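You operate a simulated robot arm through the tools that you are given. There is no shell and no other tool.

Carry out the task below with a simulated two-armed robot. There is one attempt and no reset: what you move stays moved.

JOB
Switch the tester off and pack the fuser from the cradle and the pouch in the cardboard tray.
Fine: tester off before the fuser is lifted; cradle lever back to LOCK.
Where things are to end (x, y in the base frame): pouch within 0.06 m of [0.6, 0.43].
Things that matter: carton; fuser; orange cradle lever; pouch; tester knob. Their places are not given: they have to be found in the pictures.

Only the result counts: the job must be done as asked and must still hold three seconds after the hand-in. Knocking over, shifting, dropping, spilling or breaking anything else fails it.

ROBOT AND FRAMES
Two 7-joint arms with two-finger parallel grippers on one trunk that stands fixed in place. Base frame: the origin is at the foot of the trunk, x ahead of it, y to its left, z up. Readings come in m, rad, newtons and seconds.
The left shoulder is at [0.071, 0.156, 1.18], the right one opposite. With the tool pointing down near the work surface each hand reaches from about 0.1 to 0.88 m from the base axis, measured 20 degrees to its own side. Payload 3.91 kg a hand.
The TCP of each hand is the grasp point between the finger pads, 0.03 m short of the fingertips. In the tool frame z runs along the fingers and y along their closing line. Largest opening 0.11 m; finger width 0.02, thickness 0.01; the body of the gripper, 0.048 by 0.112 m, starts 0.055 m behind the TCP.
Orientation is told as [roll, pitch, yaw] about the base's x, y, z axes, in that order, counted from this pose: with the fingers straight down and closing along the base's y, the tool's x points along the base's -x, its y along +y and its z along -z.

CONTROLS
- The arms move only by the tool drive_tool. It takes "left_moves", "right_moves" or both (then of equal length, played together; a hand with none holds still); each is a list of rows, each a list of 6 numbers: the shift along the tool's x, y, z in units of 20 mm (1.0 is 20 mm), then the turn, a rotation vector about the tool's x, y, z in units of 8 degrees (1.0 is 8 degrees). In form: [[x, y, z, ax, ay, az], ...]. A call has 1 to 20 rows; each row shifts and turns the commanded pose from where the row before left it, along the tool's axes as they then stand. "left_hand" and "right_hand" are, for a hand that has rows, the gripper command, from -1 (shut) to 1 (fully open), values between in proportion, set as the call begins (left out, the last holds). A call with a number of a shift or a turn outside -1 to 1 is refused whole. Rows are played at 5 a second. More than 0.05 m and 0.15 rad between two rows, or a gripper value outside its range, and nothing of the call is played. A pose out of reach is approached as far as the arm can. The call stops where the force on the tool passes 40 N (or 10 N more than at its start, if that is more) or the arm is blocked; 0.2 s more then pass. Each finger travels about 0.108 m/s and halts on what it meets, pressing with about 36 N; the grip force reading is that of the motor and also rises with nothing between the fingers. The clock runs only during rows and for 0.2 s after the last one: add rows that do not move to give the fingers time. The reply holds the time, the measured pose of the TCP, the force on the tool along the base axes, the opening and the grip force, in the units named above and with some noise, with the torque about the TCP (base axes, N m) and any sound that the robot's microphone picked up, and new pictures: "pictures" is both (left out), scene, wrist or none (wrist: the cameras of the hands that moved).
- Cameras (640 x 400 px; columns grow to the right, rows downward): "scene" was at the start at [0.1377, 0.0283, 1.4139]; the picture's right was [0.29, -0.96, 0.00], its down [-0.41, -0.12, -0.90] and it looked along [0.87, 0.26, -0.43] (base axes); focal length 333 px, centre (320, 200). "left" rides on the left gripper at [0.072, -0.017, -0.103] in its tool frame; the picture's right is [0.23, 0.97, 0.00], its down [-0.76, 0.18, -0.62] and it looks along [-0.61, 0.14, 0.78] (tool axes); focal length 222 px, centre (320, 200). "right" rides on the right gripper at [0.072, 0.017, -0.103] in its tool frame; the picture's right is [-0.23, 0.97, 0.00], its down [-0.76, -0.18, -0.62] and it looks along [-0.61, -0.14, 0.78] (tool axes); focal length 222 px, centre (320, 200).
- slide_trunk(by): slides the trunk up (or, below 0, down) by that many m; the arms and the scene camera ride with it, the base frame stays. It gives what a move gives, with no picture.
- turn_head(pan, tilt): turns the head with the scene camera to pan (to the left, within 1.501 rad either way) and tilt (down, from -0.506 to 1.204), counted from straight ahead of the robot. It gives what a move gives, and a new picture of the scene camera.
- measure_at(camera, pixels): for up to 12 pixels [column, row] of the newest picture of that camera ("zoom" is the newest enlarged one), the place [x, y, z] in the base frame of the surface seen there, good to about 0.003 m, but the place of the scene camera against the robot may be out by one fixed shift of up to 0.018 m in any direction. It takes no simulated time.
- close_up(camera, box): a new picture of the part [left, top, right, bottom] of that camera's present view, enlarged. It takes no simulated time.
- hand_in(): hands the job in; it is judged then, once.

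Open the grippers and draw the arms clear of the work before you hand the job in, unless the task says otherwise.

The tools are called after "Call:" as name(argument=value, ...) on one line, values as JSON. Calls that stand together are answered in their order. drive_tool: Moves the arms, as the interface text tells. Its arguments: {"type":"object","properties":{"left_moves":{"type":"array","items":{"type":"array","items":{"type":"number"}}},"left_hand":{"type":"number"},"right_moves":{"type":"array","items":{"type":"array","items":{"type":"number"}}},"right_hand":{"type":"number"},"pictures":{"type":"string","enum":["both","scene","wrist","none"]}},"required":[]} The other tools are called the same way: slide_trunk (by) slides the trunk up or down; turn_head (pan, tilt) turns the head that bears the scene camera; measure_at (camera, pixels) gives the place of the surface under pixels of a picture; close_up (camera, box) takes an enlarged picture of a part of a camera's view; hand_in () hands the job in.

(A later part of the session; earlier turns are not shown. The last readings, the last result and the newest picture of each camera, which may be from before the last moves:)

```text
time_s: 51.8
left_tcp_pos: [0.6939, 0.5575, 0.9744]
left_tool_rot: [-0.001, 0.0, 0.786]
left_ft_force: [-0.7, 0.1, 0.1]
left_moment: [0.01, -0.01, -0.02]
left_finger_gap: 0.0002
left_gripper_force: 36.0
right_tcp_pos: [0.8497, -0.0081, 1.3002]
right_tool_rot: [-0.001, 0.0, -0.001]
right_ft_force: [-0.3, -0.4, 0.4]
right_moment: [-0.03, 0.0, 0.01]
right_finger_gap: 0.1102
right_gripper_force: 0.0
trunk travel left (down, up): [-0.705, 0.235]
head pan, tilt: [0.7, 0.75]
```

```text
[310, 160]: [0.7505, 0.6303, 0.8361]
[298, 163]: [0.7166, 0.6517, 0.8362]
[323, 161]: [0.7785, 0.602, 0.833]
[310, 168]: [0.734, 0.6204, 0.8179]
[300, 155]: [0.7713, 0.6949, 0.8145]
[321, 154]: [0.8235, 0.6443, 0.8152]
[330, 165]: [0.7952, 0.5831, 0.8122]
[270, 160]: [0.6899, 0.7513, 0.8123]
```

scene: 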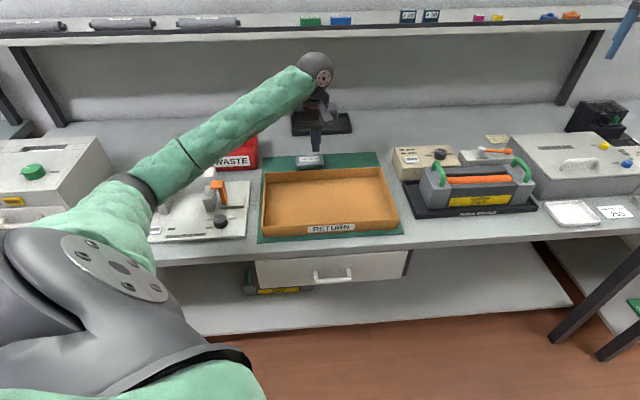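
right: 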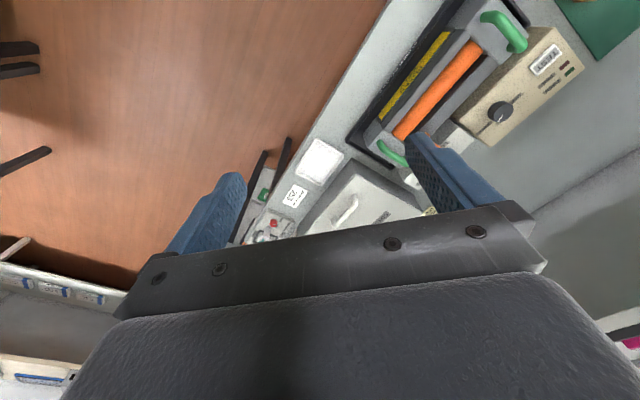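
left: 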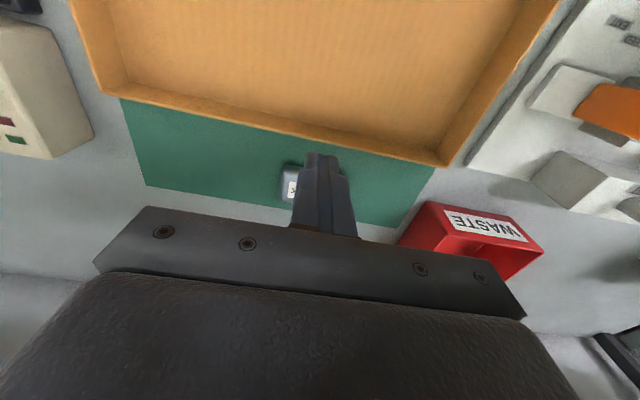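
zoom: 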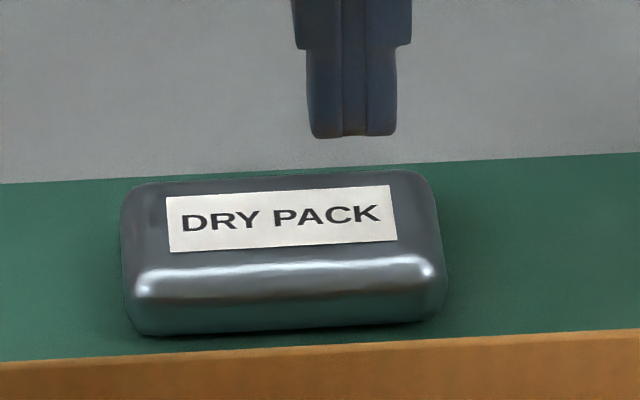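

The pouch is a rounded block about 90×55×26 mm. I turn the hand to yaw -45° so the fingers close across its short side, and move above it for a fresh measurement.

Call:
drive_tool(left_moves=[[0, 0, 0, 0, 0, 1], [0, 0, 0, 0, 0, 1], [0, 0, 0, 0, 0, 1], [0, 0, 0, 0, 0, 1], [0, 0, 0, 0, 0, 1], [0, 0, 0, 0, 0, 1], [0, 0, 0, 0, 0, 1], [0, 0, 0, 0, 0, 1], [0, 0, 0, 0, 0, 1], [0, 0, 0, 0, 0, 1], [0, 0, 0, 0, 0, 1], [0, 0, 0, 0, 0, 0.25], [0.13, 0.952, -0.2, 0, 0, 0], [0.13, 0.952, -0.2, 0, 0, 0], [0.13, 0.952, -0.2, 0, 0, 0], [0.13, 0.952, -0.2, 0, 0, 0], [0.13, 0.952, -0.2, 0, 0, 0], [0, 0, 0, 0, 0, 0]], left_hand=0.7, pictures="both")

Call:
close_up(camera="left", box=[240, 60, 400, 200])

```text
time_s: 55.6
left_tcp_pos: [0.7527, 0.6331, 0.9943]
left_tool_rot: [-0.001, 0.0, -0.786]
left_ft_force: [-1.0, -0.7, 0.2]
left_moment: [0.01, 0.03, 0.02]
left_finger_gap: 0.0935
left_gripper_force: 0.2
right_tcp_pos: [0.8482, -0.0095, 1.3011]
right_tool_rot: [0.001, 0.002, 0.001]
right_ft_force: [-0.4, 0.2, -0.3]
right_moment: [-0.01, -0.02, 0.0]
right_finger_gap: 0.1102
right_gripper_force: 0.1
trunk travel left (down, up): [-0.705, 0.235]
head pan, tilt: [0.7, 0.75]
```

scene: 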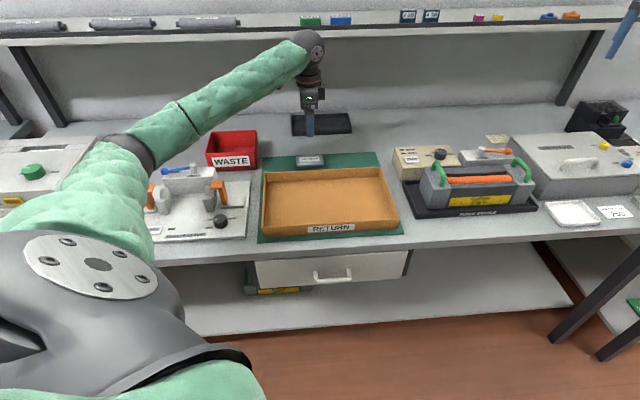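
left: 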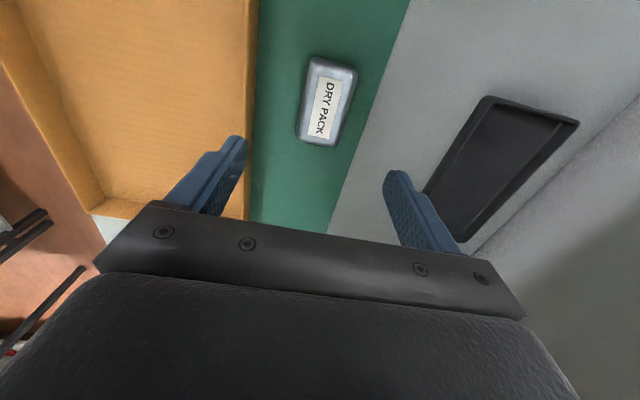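

```text
2.86 times, centred on (320, 130) of left
```

zoom: 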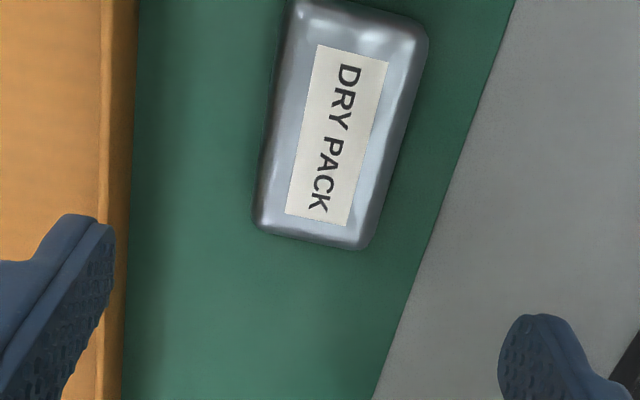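

I measure the pouch outline from this view.

Call:
measure_at(camera="left", pixels=[[327, 102], [318, 62], [350, 70], [334, 140], [302, 134], [306, 95], [348, 108], [335, 62], [318, 140], [325, 120], [328, 82], [270, 100]])

```text
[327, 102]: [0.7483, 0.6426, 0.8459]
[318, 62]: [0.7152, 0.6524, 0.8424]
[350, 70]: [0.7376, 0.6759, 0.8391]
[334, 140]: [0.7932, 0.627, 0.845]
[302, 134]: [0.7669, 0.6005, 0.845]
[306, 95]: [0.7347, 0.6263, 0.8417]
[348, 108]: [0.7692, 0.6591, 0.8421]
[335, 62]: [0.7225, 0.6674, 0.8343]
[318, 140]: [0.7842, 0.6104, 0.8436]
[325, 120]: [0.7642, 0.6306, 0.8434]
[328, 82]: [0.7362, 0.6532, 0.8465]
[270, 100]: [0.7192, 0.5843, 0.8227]
```

The pouch center is about (0.754, 0.640). I align and descend with fingers open 0.093, tips to just above the mat.

Call:
drive_tool(left_moves=[[0.18, 0.28, 0, 0, 0, 0], [0, 0, 1, 0, 0, 0], [0, 0, 1, 0, 0, 0], [0, 0, 1, 0, 0, 0], [0, 0, 1, 0, 0, 0], [0, 0, 1, 0, 0, 0], [0, 0, 1, 0, 0, 0], [0, 0, 0.5, 0, 0, 0], [0, 0, 0.4, 0, 0, 0], [0, 0, 0, 0, 0, 0]], pictures="both")

Call:
measure_at(camera="scene", pixels=[[130, 165], [150, 165], [110, 190], [140, 200], [160, 190], [200, 170]])

```text
time_s: 57.8
left_tcp_pos: [0.7541, 0.6394, 0.8572]
left_tool_rot: [0.001, -0.001, -0.786]
left_ft_force: [0.2, 0.2, 0.3]
left_moment: [-0.01, 0.02, 0.0]
left_finger_gap: 0.0935
left_gripper_force: 0.0
right_tcp_pos: [0.8481, -0.0089, 1.3001]
right_tool_rot: [0.0, 0.0, 0.0]
right_ft_force: [0.0, 0.4, 0.5]
right_moment: [0.03, 0.0, 0.03]
right_finger_gap: 0.11
right_gripper_force: 0.1
trunk travel left (down, up): [-0.705, 0.235]
head pan, tilt: [0.7, 0.75]
```

scene: 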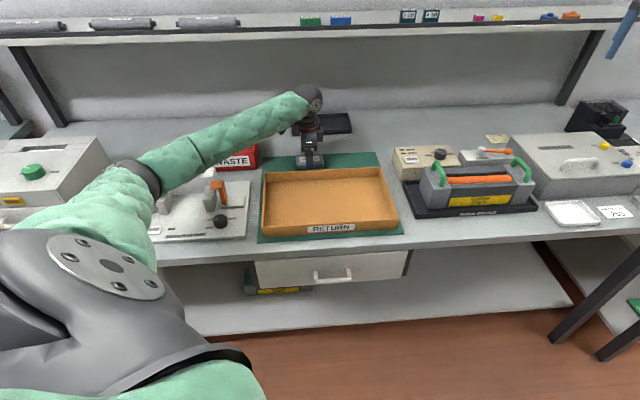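
left: 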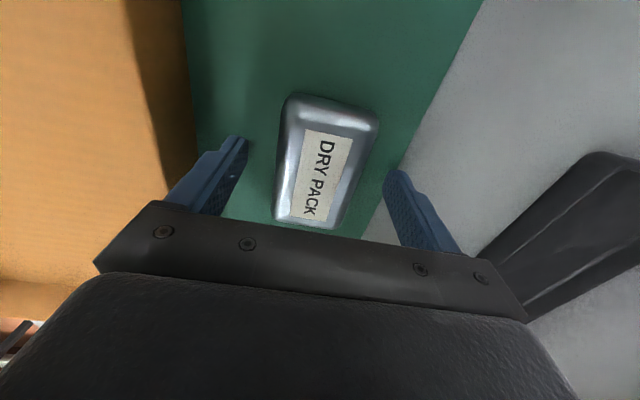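

```text
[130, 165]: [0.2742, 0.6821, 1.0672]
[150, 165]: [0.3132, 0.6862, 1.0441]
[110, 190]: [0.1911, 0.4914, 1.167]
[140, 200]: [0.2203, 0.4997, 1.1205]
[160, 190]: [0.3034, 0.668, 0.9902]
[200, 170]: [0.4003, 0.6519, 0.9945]
```

Good alignment. I lower 3 mm more, close, and then lift only a few mm while reading the gap.

Call:
drive_tool(left_moves=[[0, 0, 0.15, 0, 0, 0], [0, 0, 0, 0, 0, 0]], pictures="none")

Call:
drive_tool(left_moves=[[0, 0, 0, 0, 0, 0], [0, 0, 0, 0, 0, 0], [0, 0, 0, 0, 0, 0], [0, 0, 0, 0, 0, 0], [0, 0, 0, 0, 0, 0]], left_hand=-1, pictures="wrist")

Call:
drive_tool(left_moves=[[0, 0, -0.1, 0, 0, 0], [0, 0, -0.1, 0, 0, 0], [0, 0, -0.1, 0, 0, 0], [0, 0, -0.1, 0, 0, 0]], pictures="wrist")

```text
time_s: 58.4
left_tcp_pos: [0.7547, 0.6391, 0.8523]
left_tool_rot: [0.0, -0.001, -0.786]
left_ft_force: [0.9, -0.3, 0.3]
left_moment: [0.01, -0.02, -0.02]
left_finger_gap: 0.0933
left_gripper_force: 0.1
right_tcp_pos: [0.8487, -0.0084, 1.3007]
right_tool_rot: [0.001, 0.0, 0.001]
right_ft_force: [-0.1, -0.4, 0.4]
right_moment: [0.04, -0.02, -0.01]
right_finger_gap: 0.11
right_gripper_force: 0.0
trunk travel left (down, up): [-0.705, 0.235]
head pan, tilt: [0.7, 0.75]
```

```text
time_s: 59.6
left_tcp_pos: [0.7538, 0.6397, 0.8536]
left_tool_rot: [0.0, 0.0, -0.786]
left_ft_force: [1.0, 1.1, 0.6]
left_moment: [-0.01, -0.03, -0.01]
left_finger_gap: 0.054
left_gripper_force: 36.1
right_tcp_pos: [0.8486, -0.0099, 1.3005]
right_tool_rot: [0.0, 0.0, -0.002]
right_ft_force: [0.1, 0.0, -0.7]
right_moment: [0.0, 0.03, -0.02]
right_finger_gap: 0.1101
right_gripper_force: 0.2
trunk travel left (down, up): [-0.705, 0.235]
head pan, tilt: [0.7, 0.75]
```

left: 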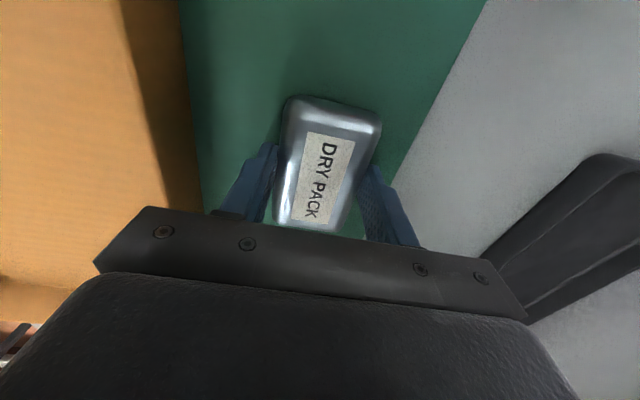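

```text
time_s: 60.6
left_tcp_pos: [0.7543, 0.6391, 0.8606]
left_tool_rot: [0.0, 0.0, -0.784]
left_ft_force: [0.8, 0.1, 0.7]
left_moment: [-0.02, -0.02, 0.01]
left_finger_gap: 0.0537
left_gripper_force: 36.4
right_tcp_pos: [0.8486, -0.0099, 1.3012]
right_tool_rot: [0.0, 0.002, 0.0]
right_ft_force: [0.2, -0.3, 0.1]
right_moment: [0.0, -0.02, -0.01]
right_finger_gap: 0.11
right_gripper_force: 0.0
trunk travel left (down, up): [-0.705, 0.235]
head pan, tilt: [0.7, 0.75]
```

left: 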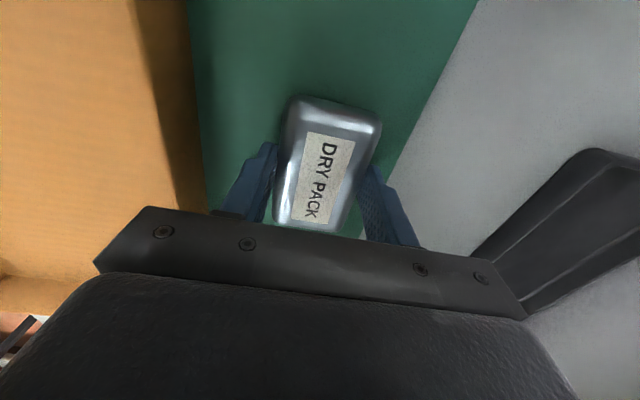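

The pouch moves up with the fingers now. I lift on at a moderate pace to 0.95 and check.

Call:
drive_tool(left_moves=[[0, 0, -0.2, 0, 0, 0], [0, 0, -0.3, 0, 0, 0], [0, 0, -0.4, 0, 0, 0], [0, 0, -0.5, 0, 0, 0], [0, 0, -0.5, 0, 0, 0], [0, 0, -0.5, 0, 0, 0], [0, 0, -0.5, 0, 0, 0], [0, 0, -0.5, 0, 0, 0], [0, 0, -0.5, 0, 0, 0], [0, 0, -0.3, 0, 0, 0], [0, 0, 0, 0, 0, 0]], pictures="both")

```text
time_s: 63.0
left_tcp_pos: [0.753, 0.6399, 0.9447]
left_tool_rot: [0.0, 0.002, -0.785]
left_ft_force: [0.1, -0.2, -1.1]
left_moment: [-0.01, 0.0, -0.01]
left_finger_gap: 0.0536
left_gripper_force: 36.2
right_tcp_pos: [0.8484, -0.0092, 1.3006]
right_tool_rot: [-0.001, -0.001, 0.0]
right_ft_force: [-0.2, -0.7, 0.5]
right_moment: [-0.01, 0.0, -0.01]
right_finger_gap: 0.1101
right_gripper_force: 0.0
trunk travel left (down, up): [-0.705, 0.235]
head pan, tilt: [0.7, 0.75]
```

scene: 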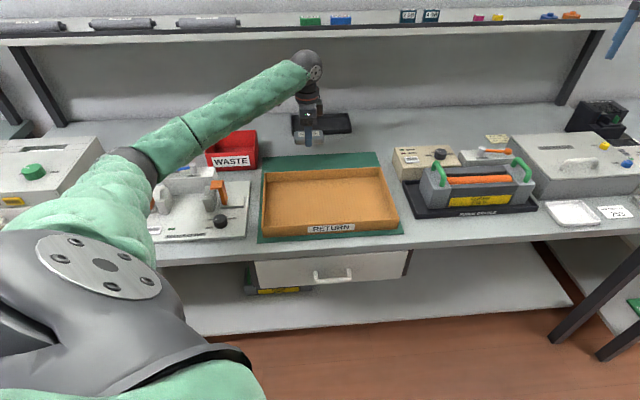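
left: 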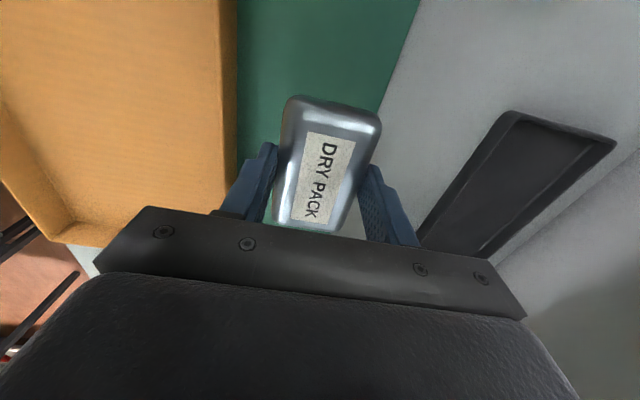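

The pouch is held securely. I carry it over the tray to about u=0.12, v=0.745 (≈(0.612, 0.442)).

Call:
drive_tool(left_moves=[[-0.154, -0.923, 0, 0, 0, 0], [-0.154, -0.923, 0, 0, 0, 0], [-0.154, -0.923, 0, 0, 0, 0], [-0.154, -0.923, 0, 0, 0, 0], [-0.154, -0.923, 0, 0, 0, 0], [-0.154, -0.923, 0, 0, 0, 0], [-0.154, -0.923, 0, 0, 0, 0], [-0.154, -0.923, 0, 0, 0, 0], [-0.154, -0.923, 0, 0, 0, 0], [-0.154, -0.923, 0, 0, 0, 0], [-0.154, -0.923, 0, 0, 0, 0], [-0.154, -0.923, 0, 0, 0, 0], [-0.154, -0.923, 0, 0, 0, 0], [0, 0, 0, 0, 0, 0]], pictures="both")

```text
time_s: 66.0
left_tcp_pos: [0.6121, 0.4401, 0.9444]
left_tool_rot: [0.0, -0.001, -0.786]
left_ft_force: [0.5, 0.1, -0.1]
left_moment: [-0.02, -0.03, 0.0]
left_finger_gap: 0.0535
left_gripper_force: 36.2
right_tcp_pos: [0.8485, -0.0095, 1.3014]
right_tool_rot: [0.0, 0.0, 0.0]
right_ft_force: [-0.5, -0.5, -1.0]
right_moment: [0.01, 0.01, 0.0]
right_finger_gap: 0.1101
right_gripper_force: 0.1
trunk travel left (down, up): [-0.705, 0.235]
head pan, tilt: [0.7, 0.75]
```

scene: 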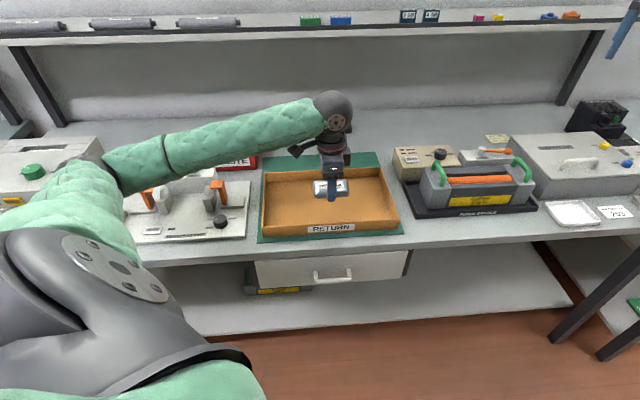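
left: 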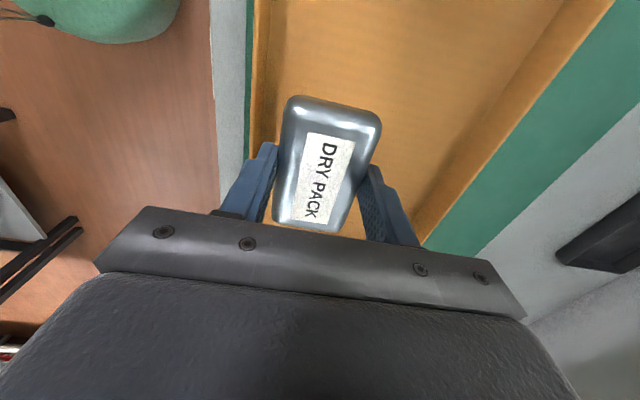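

The pouch hangs over the tray. I measure the tray's front and back walls from here to choose the exact set-down line.

Call:
measure_at(camera="left", pixels=[[258, 80], [251, 80], [268, 80], [276, 80], [262, 30], [275, 30], [530, 110], [505, 110], [480, 110], [590, 30], [400, 50], [300, 60]])

Call:
close_up(camera="left", box=[220, 0, 640, 250])

```text
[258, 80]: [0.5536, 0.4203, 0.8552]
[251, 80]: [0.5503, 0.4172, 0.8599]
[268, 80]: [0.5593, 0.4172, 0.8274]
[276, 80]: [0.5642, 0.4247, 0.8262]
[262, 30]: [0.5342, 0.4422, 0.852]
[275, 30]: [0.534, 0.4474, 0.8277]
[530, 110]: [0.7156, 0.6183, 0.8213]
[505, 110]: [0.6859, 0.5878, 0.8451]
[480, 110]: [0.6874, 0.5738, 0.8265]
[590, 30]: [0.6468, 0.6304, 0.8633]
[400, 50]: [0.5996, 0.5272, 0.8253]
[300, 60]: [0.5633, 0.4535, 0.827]
```

```text
1.52 times, centred on (430, 125) of left
```

zoom: 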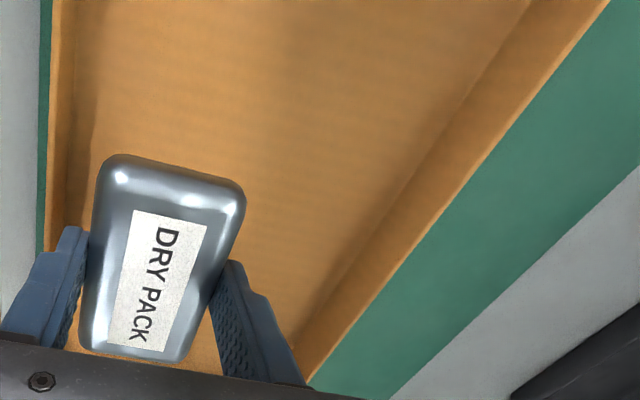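

The front inner wall is at v≈0.690 and the back inner wall at v≈0.897. The present line (v≈0.744) suits, so I lower the pouch to the floor (TCP z≈0.859).

Call:
drive_tool(left_moves=[[0, 0, 0.7, 0, 0, 0], [0, 0, 0.7, 0, 0, 0], [0, 0, 0.7, 0, 0, 0], [0, 0, 0.7, 0, 0, 0], [0, 0, 0.6, 0, 0, 0], [0, 0, 0.4, 0, 0, 0], [0, 0, 0.3, 0, 0, 0], [0, 0, 0.1, 0, 0, 0], [0, 0, 0, 0, 0, 0]], pictures="both")

```text
time_s: 68.0
left_tcp_pos: [0.6118, 0.4405, 0.8605]
left_tool_rot: [0.0, 0.0, -0.785]
left_ft_force: [-0.5, -0.3, -0.7]
left_moment: [0.04, 0.03, 0.03]
left_finger_gap: 0.054
left_gripper_force: 35.9
right_tcp_pos: [0.8488, -0.0094, 1.2996]
right_tool_rot: [0.001, 0.0, -0.001]
right_ft_force: [0.2, 0.2, 0.5]
right_moment: [-0.01, 0.03, -0.01]
right_finger_gap: 0.11
right_gripper_force: 0.0
trunk travel left (down, up): [-0.705, 0.235]
head pan, tilt: [0.7, 0.75]
```

scene: 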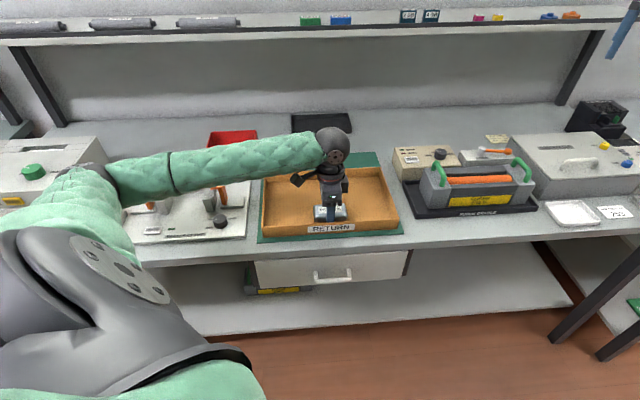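
left: 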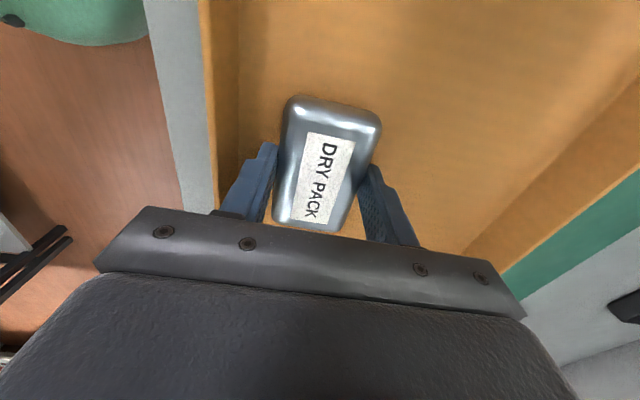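

About 2 mm above the floor. I lower the last bit, open partly to a 0.069 gap, and lift away.

Call:
drive_tool(left_moves=[[0, 0, 0.08, 0, 0, 0], [0, 0, 0, 0, 0, 0]], pictures="none")

Call:
drive_tool(left_moves=[[0, 0, 0, 0, 0, 0], [0, 0, 0, 0, 0, 0], [0, 0, 0, 0, 0, 0], [0, 0, -0.3, 0, 0, 0], [0, 0, -0.5, 0, 0, 0], [0, 0, -1, 0, 0, 0], [0, 0, -1, 0, 0, 0], [0, 0, -1, 0, 0, 0], [0, 0, -1, 0, 0, 0], [0, 0, -1, 0, 0, 0], [0, 0, 0, 0, 0, 0]], left_hand=0.25, pictures="both")

```text
time_s: 68.6
left_tcp_pos: [0.6119, 0.44, 0.8601]
left_tool_rot: [0.0, 0.0, -0.786]
left_ft_force: [0.1, -0.3, -1.6]
left_moment: [0.01, 0.02, -0.04]
left_finger_gap: 0.0536
left_gripper_force: 36.1
right_tcp_pos: [0.8483, -0.0089, 1.3003]
right_tool_rot: [0.001, 0.0, 0.0]
right_ft_force: [0.7, 1.3, 0.2]
right_moment: [0.02, -0.01, 0.02]
right_finger_gap: 0.1097
right_gripper_force: 0.0
trunk travel left (down, up): [-0.705, 0.235]
head pan, tilt: [0.7, 0.75]
```

```text
time_s: 71.0
left_tcp_pos: [0.6134, 0.4415, 0.9741]
left_tool_rot: [0.0, -0.001, -0.786]
left_ft_force: [-0.6, -0.2, -1.2]
left_moment: [0.01, 0.01, 0.01]
left_finger_gap: 0.0687
left_gripper_force: 0.1
right_tcp_pos: [0.8476, -0.0082, 1.3011]
right_tool_rot: [0.0, 0.0, 0.001]
right_ft_force: [0.7, 0.5, 0.3]
right_moment: [-0.05, 0.0, 0.02]
right_finger_gap: 0.1098
right_gripper_force: 0.0
trunk travel left (down, up): [-0.705, 0.235]
head pan, tilt: [0.7, 0.75]
```

scene: 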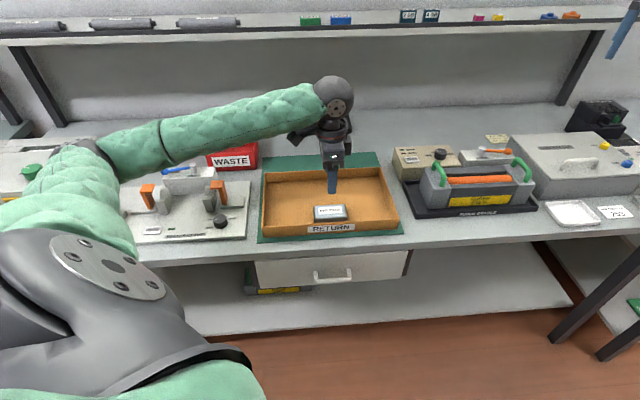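
left: 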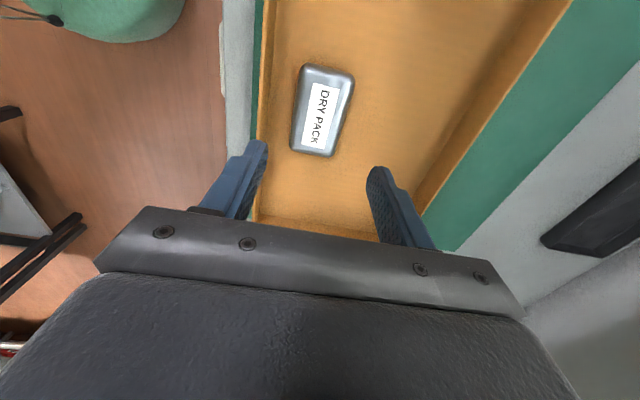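

The pouch rests in the tray at about (0.612, 0.441). Now the fuser: I raise and turn the left hand to yaw 45° while the right hand also turns to yaw 45° and comes down somewhat.

Call:
drive_tool(left_moves=[[0, 0, -0.5, 0, 0, -0.9375], [0, 0, -0.5, 0, 0, -0.9375], [0, 0, -0.5, 0, 0, -0.9375], [0, 0, -0.5, 0, 0, -0.9375], [0, 0, -0.5, 0, 0, -0.9375], [0, 0, -0.5, 0, 0, -0.9375], [0, 0, -0.5, 0, 0, -0.9375], [0, 0, -0.5, 0, 0, -0.9375], [0, 0, -0.5, 0, 0, -0.9375], [0, 0, -0.5, 0, 0, -0.9375], [0, 0, -0.5, 0, 0, -0.9375], [0, 0, -0.5, 0, 0, -0.9375], [0, 0, 0, 0, 0, 0]], right_moves=[[0, 0, 0.3, 0, 0, -0.469], [0, 0, 0.3, 0, 0, -0.469], [0, 0, 0.3, 0, 0, -0.469], [0, 0, 0.3, 0, 0, -0.469], [0, 0, 0.3, 0, 0, -0.469], [0, 0, 0.3, 0, 0, -0.469], [0, 0, 0.3, 0, 0, -0.469], [0, 0, 0.3, 0, 0, -0.469], [0, 0, 0.3, 0, 0, -0.469], [0, 0, 0.3, 0, 0, -0.469], [0, 0, 0.3, 0, 0, -0.469], [0, 0, 0.3, 0, 0, -0.469], [0, 0, 0, 0, 0, 0]], left_hand=0.2, right_hand=0.2, pictures="both")

```text
time_s: 73.8
left_tcp_pos: [0.6121, 0.4405, 1.0951]
left_tool_rot: [0.0, 0.001, 0.787]
left_ft_force: [0.4, 0.1, -0.2]
left_moment: [0.01, 0.0, 0.02]
left_finger_gap: 0.0661
left_gripper_force: 0.1
right_tcp_pos: [0.8485, -0.0095, 1.2285]
right_tool_rot: [0.0, -0.001, 0.784]
right_ft_force: [0.3, -0.2, -0.9]
right_moment: [-0.01, 0.03, 0.03]
right_finger_gap: 0.066
right_gripper_force: 0.0
trunk travel left (down, up): [-0.705, 0.235]
head pan, tilt: [0.7, 0.75]
```

scene: 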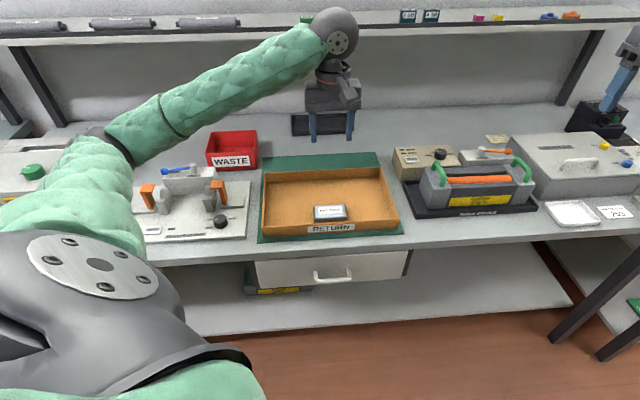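
right: 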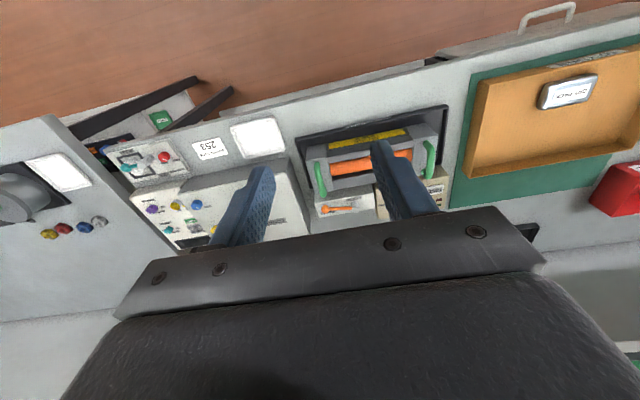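
left: 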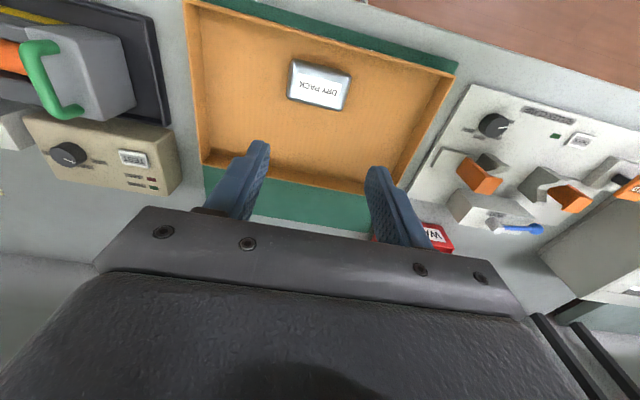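

Both hands are at yaw 45°. I lower the trunk back by 0.08 m for better reach and bring both hands above their handles, left at (0.859, 0.258) and right at (1.018, 0.099).

Call:
slide_trunk(by=-0.08)

Call:
drive_tool(left_moves=[[-0.143, -0.949, 0, 0, 0, 0], [-0.143, -0.949, 0, 0, 0, 0], [-0.143, -0.949, 0, 0, 0, 0], [-0.143, -0.949, 0, 0, 0, 0], [-0.143, -0.949, 0, 0, 0, 0], [-0.143, -0.949, 0, 0, 0, 0], [-0.143, -0.949, 0, 0, 0, 0], [-0.143, -0.949, 0, 0, 0, 0], [-0.143, -0.949, 0, 0, 0, 0], [-0.143, -0.949, 0, 0, 0, 0], [-0.143, -0.949, 0, 0, 0, 0], [-0.143, -0.949, 0, 0, 0, 0], [-0.143, -0.949, 0, 0, 0, 0], [-0.143, -0.949, 0, 0, 0, 0], [-0.143, -0.949, 0, 0, 0, 0], [-0.143, -0.949, 0, 0, 0, 0], [0, 0, 0, 0, 0, 0]], right_moves=[[-0.616, -0.1375, 0.31, 0, 0, 0], [-0.616, -0.1375, 0.31, 0, 0, 0], [-0.616, -0.1375, 0.31, 0, 0, 0], [-0.616, -0.1375, 0.31, 0, 0, 0], [-0.616, -0.1375, 0.31, 0, 0, 0], [-0.616, -0.1375, 0.31, 0, 0, 0], [-0.616, -0.1375, 0.31, 0, 0, 0], [-0.616, -0.1375, 0.31, 0, 0, 0], [-0.616, -0.1375, 0.31, 0, 0, 0], [-0.616, -0.1375, 0.31, 0, 0, 0], [-0.616, -0.1375, 0.31, 0, 0, 0], [-0.616, -0.1375, 0.31, 0, 0, 0], [-0.616, -0.1375, 0.31, 0, 0, 0], [-0.616, -0.1375, 0.31, 0, 0, 0], [-0.616, -0.1375, 0.31, 0, 0, 0], [-0.616, -0.1375, 0.31, 0, 0, 0], [0, 0, 0, 0, 0, 0]], pictures="both")

Call:
turn_head(pan=0.25, tilt=0.6)

```text
time_s: 75.0
left_tcp_pos: [0.6126, 0.4414, 1.0158]
left_tool_rot: [0.0, -0.001, 0.786]
left_ft_force: [-0.3, -0.2, 0.1]
left_moment: [0.01, -0.02, 0.01]
left_finger_gap: 0.066
left_gripper_force: 0.1
right_tcp_pos: [0.8487, -0.0099, 1.1494]
right_tool_rot: [0.0, 0.001, 0.786]
right_ft_force: [0.4, -0.7, 0.2]
right_moment: [0.01, 0.03, -0.03]
right_finger_gap: 0.066
right_gripper_force: 0.0
trunk travel left (down, up): [-0.625, 0.315]
head pan, tilt: [0.7, 0.75]
```

```text
time_s: 78.5
left_tcp_pos: [0.8596, 0.259, 1.0158]
left_tool_rot: [0.001, 0.0, 0.784]
left_ft_force: [-0.7, 0.1, -0.7]
left_moment: [0.01, -0.03, 0.0]
left_finger_gap: 0.0662
left_gripper_force: 0.1
right_tcp_pos: [1.0198, 0.099, 1.0481]
right_tool_rot: [0.0, 0.0, 0.785]
right_ft_force: [-0.1, 0.0, 0.7]
right_moment: [0.01, 0.0, -0.01]
right_finger_gap: 0.0659
right_gripper_force: 0.1
trunk travel left (down, up): [-0.625, 0.315]
head pan, tilt: [0.7, 0.75]
```

scene: 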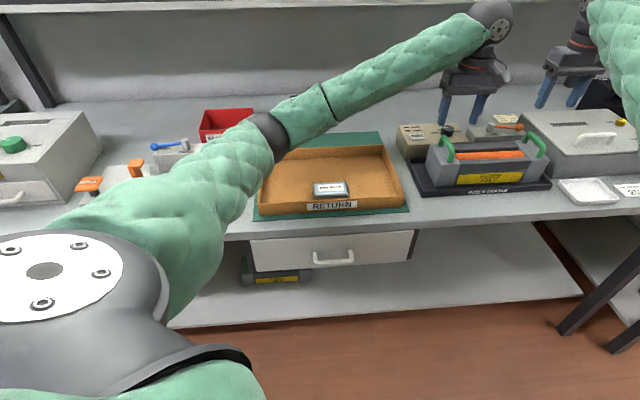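
right: 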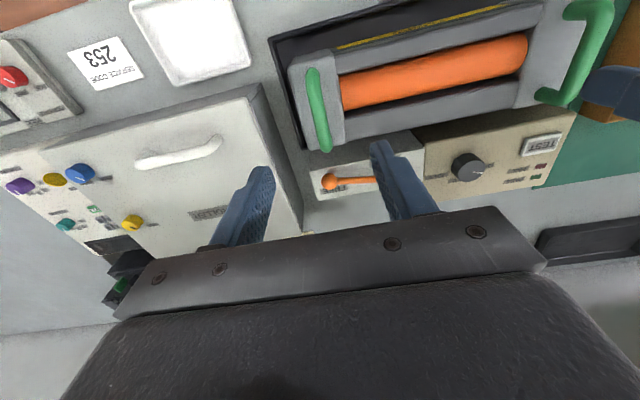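
left: 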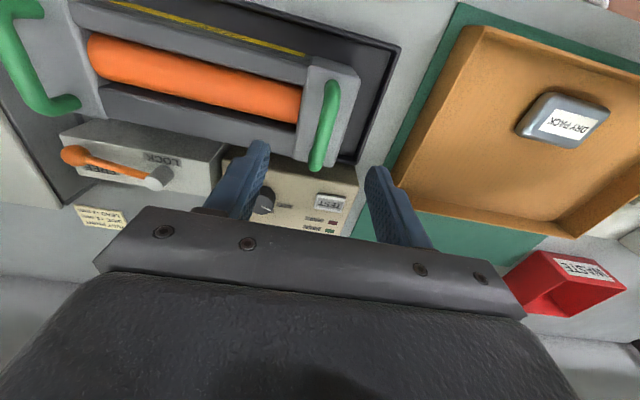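

```text
time_s: 79.5
left_tcp_pos: [0.8595, 0.2588, 1.016]
left_tool_rot: [-0.001, 0.0, 0.786]
left_ft_force: [-0.1, -1.0, 0.2]
left_moment: [0.01, 0.0, -0.05]
left_finger_gap: 0.0659
left_gripper_force: 0.0
right_tcp_pos: [1.0203, 0.0995, 1.0495]
right_tool_rot: [-0.001, 0.001, 0.785]
right_ft_force: [0.5, -0.6, 0.9]
right_moment: [0.01, -0.01, 0.01]
right_finger_gap: 0.0658
right_gripper_force: 0.1
trunk travel left (down, up): [-0.625, 0.315]
head pan, tilt: [0.25, 0.6]
```

scene: 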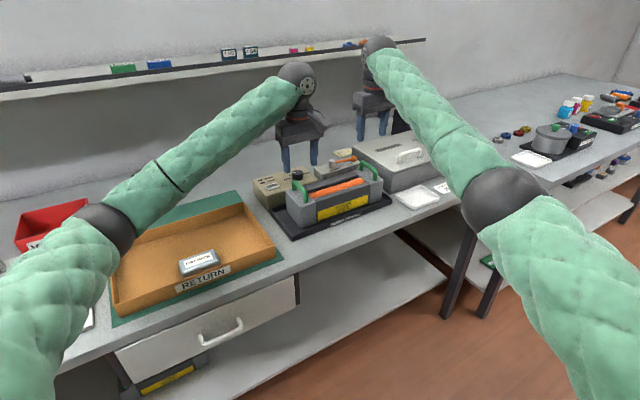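

Both hands are above their handles. I measure each handle bar in its own wrist camera, right bar from (313,75) to (325,145) and left bar from (332,90) to (317,160).

Call:
measure_at(camera="right", pixels=[[313, 75], [315, 90], [318, 110], [321, 130], [324, 147], [312, 110], [324, 110], [340, 60], [300, 120], [290, 70], [345, 137]])

Call:
measure_at(camera="left", pixels=[[333, 85], [330, 100], [326, 120], [321, 140], [317, 160], [320, 120], [333, 120], [355, 80], [300, 150], [310, 75], [345, 150]])

Call:
close_up(camera="right", box=[260, 40, 400, 180])

Call:
close_up(camera="left", box=[270, 50, 400, 190])

```text
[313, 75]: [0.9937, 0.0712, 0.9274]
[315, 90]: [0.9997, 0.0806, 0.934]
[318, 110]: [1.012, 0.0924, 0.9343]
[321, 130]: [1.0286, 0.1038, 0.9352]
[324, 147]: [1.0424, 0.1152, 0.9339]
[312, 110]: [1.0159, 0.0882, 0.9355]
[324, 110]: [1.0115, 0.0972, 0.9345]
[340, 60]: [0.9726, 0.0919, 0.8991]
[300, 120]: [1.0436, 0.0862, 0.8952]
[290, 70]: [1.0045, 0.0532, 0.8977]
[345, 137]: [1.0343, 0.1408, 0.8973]
```

```text
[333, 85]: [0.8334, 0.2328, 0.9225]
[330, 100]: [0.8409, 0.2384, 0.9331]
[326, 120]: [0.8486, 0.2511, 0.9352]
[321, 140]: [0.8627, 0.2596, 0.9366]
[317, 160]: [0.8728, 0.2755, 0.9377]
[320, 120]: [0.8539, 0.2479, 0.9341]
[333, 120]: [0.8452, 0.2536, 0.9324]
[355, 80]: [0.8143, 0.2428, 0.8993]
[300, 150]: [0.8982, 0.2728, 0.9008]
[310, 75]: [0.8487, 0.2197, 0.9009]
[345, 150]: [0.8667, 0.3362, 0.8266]
```

```text
2.86 times, centred on (330, 110) of right
```

zoom: 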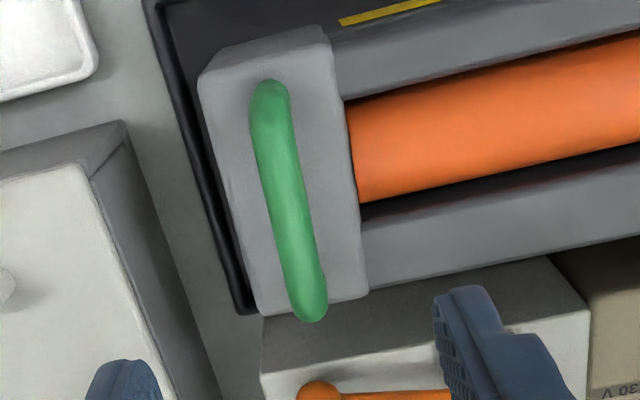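

```text
2.86 times, centred on (335, 120) of left
```

zoom: 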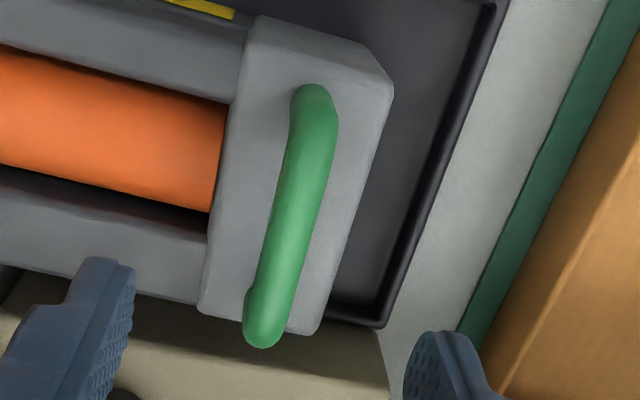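

Both grip points match within 1–2 mm. I shift both 4 mm toward the front and lower the hands so the tips are about 7 mm above the end blocks.

Call:
drive_tool(left_moves=[[0.2, 0, 0.65, 0, 0, 0], [0, 0, 0.65, 0, 0, 0], [0, 0, 0.65, 0, 0, 0], [0, 0, 0.65, 0, 0, 0], [0, 0, 0.65, 0, 0, 0], [0, 0, 0.65, 0, 0, 0], [0, 0, 0, 0, 0, 0]], right_moves=[[0.22, 0, 0.94, 0, 0, 0], [0, 0, 0.94, 0, 0, 0], [0, 0, 0.93, 0, 0, 0], [0, 0, 0.93, 0, 0, 0], [0, 0, 0.93, 0, 0, 0], [0, 0, 0.93, 0, 0, 0], [0, 0, 0, 0, 0, 0]], pictures="both")

```text
time_s: 81.0
left_tcp_pos: [0.8549, 0.2539, 0.9426]
left_tool_rot: [0.0, -0.005, 0.785]
left_ft_force: [-0.3, 0.2, -0.2]
left_moment: [-0.01, 0.04, 0.01]
left_finger_gap: 0.0658
left_gripper_force: 0.1
right_tcp_pos: [1.0147, 0.0934, 0.9406]
right_tool_rot: [0.0, -0.003, 0.786]
right_ft_force: [0.1, -0.2, -0.5]
right_moment: [-0.01, 0.02, -0.02]
right_finger_gap: 0.066
right_gripper_force: 0.1
trunk travel left (down, up): [-0.625, 0.315]
head pan, tilt: [0.25, 0.6]
```

scene: 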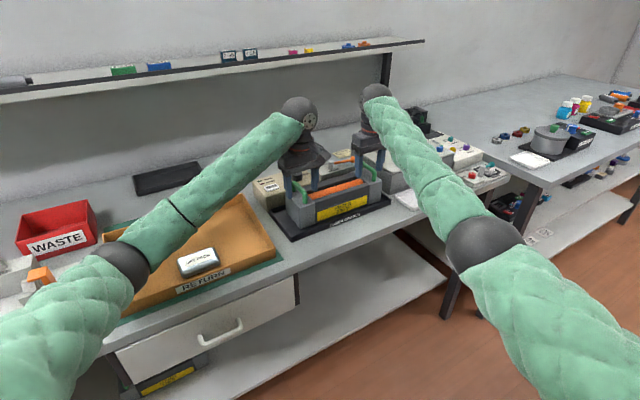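
right: 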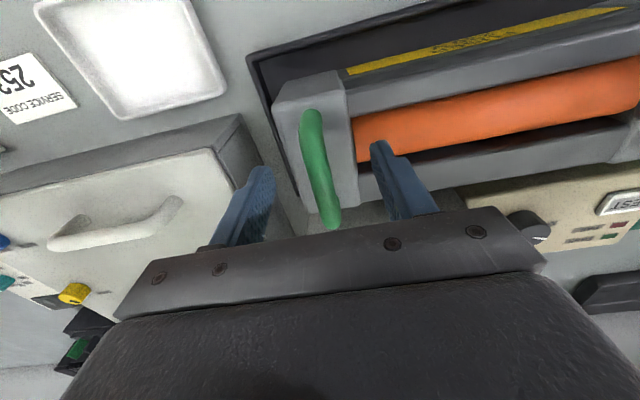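
left: 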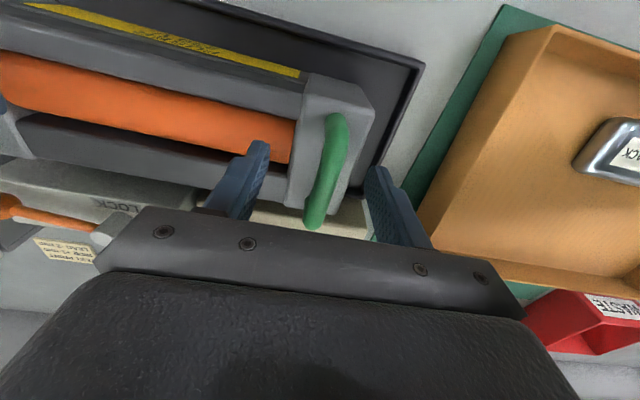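

The bars are between the fingers on both hands. I lower the last few mm and close both grippers.

Call:
drive_tool(left_moves=[[0, 0, 0.3, 0, 0, 0], [0, 0, 0, 0, 0, 0]], right_moves=[[0, 0, 0.2, 0, 0, 0], [0, 0, 0, 0, 0, 0]], pictures="none")

Call:
drive_tool(left_moves=[[0, 0, 0, 0, 0, 0], [0, 0, 0, 0, 0, 0], [0, 0, 0, 0, 0, 0], [0, 0, 0, 0, 0, 0]], right_moves=[[0, 0, 0, 0, 0, 0], [0, 0, 0, 0, 0, 0], [0, 0, 0, 0, 0, 0], [0, 0, 0, 0, 0, 0]], left_hand=-1, right_hand=-1, pictures="both")

```text
time_s: 81.7
left_tcp_pos: [0.8539, 0.2509, 0.9374]
left_tool_rot: [0.001, -0.006, 0.786]
left_ft_force: [0.3, 0.3, -0.3]
left_moment: [0.05, -0.01, 0.0]
left_finger_gap: 0.0659
left_gripper_force: 0.1
right_tcp_pos: [1.0125, 0.0921, 0.9393]
right_tool_rot: [0.001, -0.005, 0.786]
right_ft_force: [0.1, 0.3, 0.5]
right_moment: [0.0, 0.0, 0.01]
right_finger_gap: 0.0663
right_gripper_force: 0.1
trunk travel left (down, up): [-0.625, 0.315]
head pan, tilt: [0.25, 0.6]
```

```text
time_s: 82.5
left_tcp_pos: [0.8554, 0.2527, 0.9383]
left_tool_rot: [0.002, -0.008, 0.784]
left_ft_force: [-6.3, -0.8, -0.7]
left_moment: [-0.47, 0.55, -0.8]
left_finger_gap: 0.0138
left_gripper_force: 35.8
right_tcp_pos: [1.0162, 0.088, 0.9384]
right_tool_rot: [-0.004, -0.008, 0.781]
right_ft_force: [2.3, 0.3, 9.5]
right_moment: [-0.22, 0.12, -0.55]
right_finger_gap: 0.0138
right_gripper_force: 35.6
trunk travel left (down, up): [-0.625, 0.315]
head pan, tilt: [0.25, 0.6]
stopped in row 4 (left hand): the force on the tool passed its limit at 42 N (the readings are from after the stop); the commanded pose is now the measured one
```

scene: 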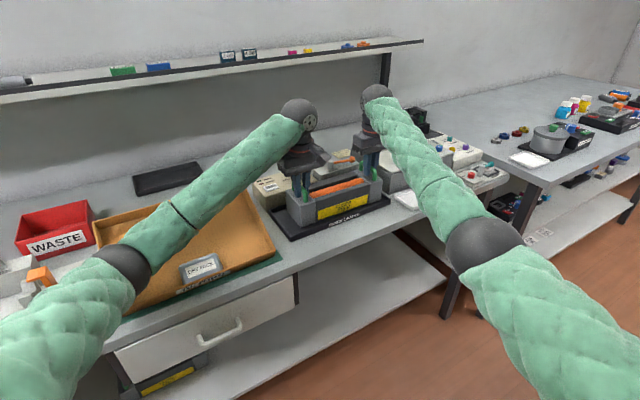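
right: 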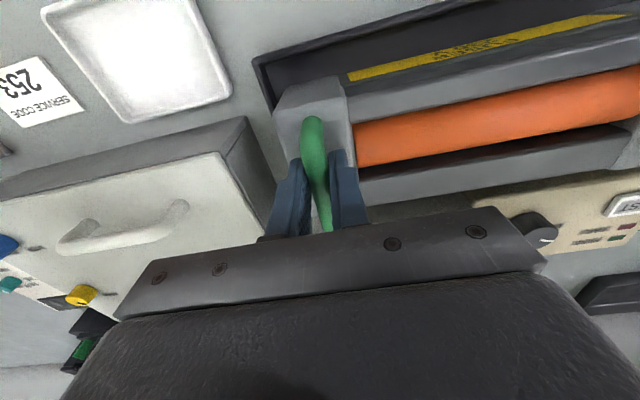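
left: 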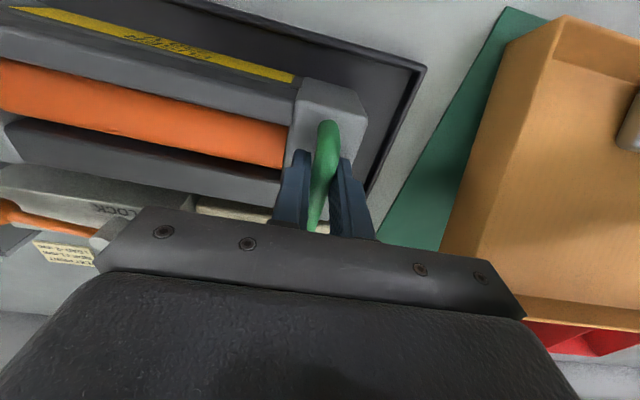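

Both handles are gripped (gaps 13.8 mm) and internal forces are now small. I lift both together by 16 mm slowly and check.

Call:
drive_tool(left_moves=[[0, 0, -0.1, 0, 0, 0], [0, 0, -0.2, 0, 0, 0], [0, 0, -0.2, 0, 0, 0], [0, 0, -0.3, 0, 0, 0], [0, 0, 0, 0, 0, 0]], right_moves=[[0, 0, -0.1, 0, 0, 0], [0, 0, -0.2, 0, 0, 0], [0, 0, -0.2, 0, 0, 0], [0, 0, -0.3, 0, 0, 0], [0, 0, 0, 0, 0, 0]], pictures="both")

```text
time_s: 83.7
left_tcp_pos: [0.8577, 0.2567, 0.9464]
left_tool_rot: [0.002, 0.003, 0.785]
left_ft_force: [-6.1, -1.5, -6.6]
left_moment: [0.13, -0.17, -0.67]
left_finger_gap: 0.014
left_gripper_force: 36.1
right_tcp_pos: [1.0193, 0.0932, 0.9476]
right_tool_rot: [-0.003, 0.002, 0.782]
right_ft_force: [5.7, 0.2, -7.1]
right_moment: [-0.23, 0.16, -0.42]
right_finger_gap: 0.0134
right_gripper_force: 35.8
trunk travel left (down, up): [-0.625, 0.315]
head pan, tilt: [0.25, 0.6]
```

scene: 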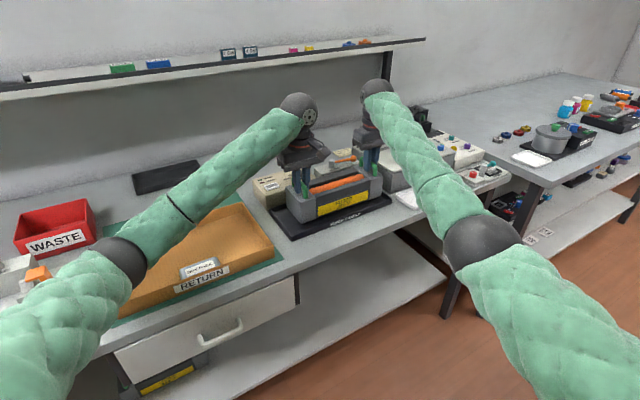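
right: 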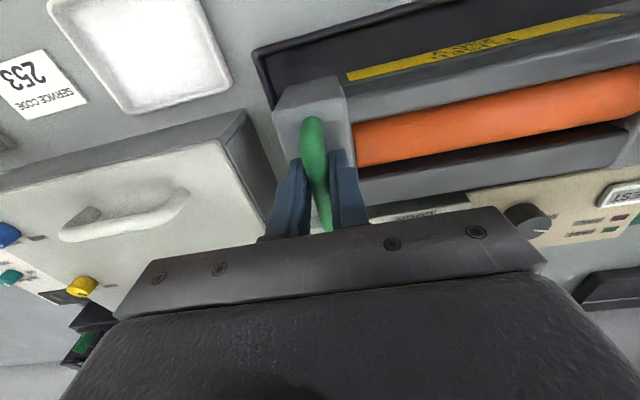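
left: 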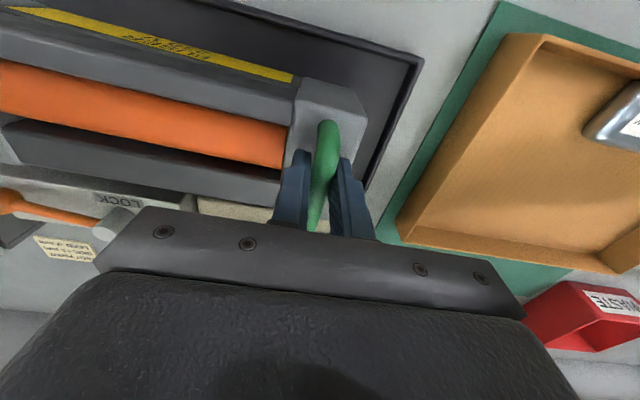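

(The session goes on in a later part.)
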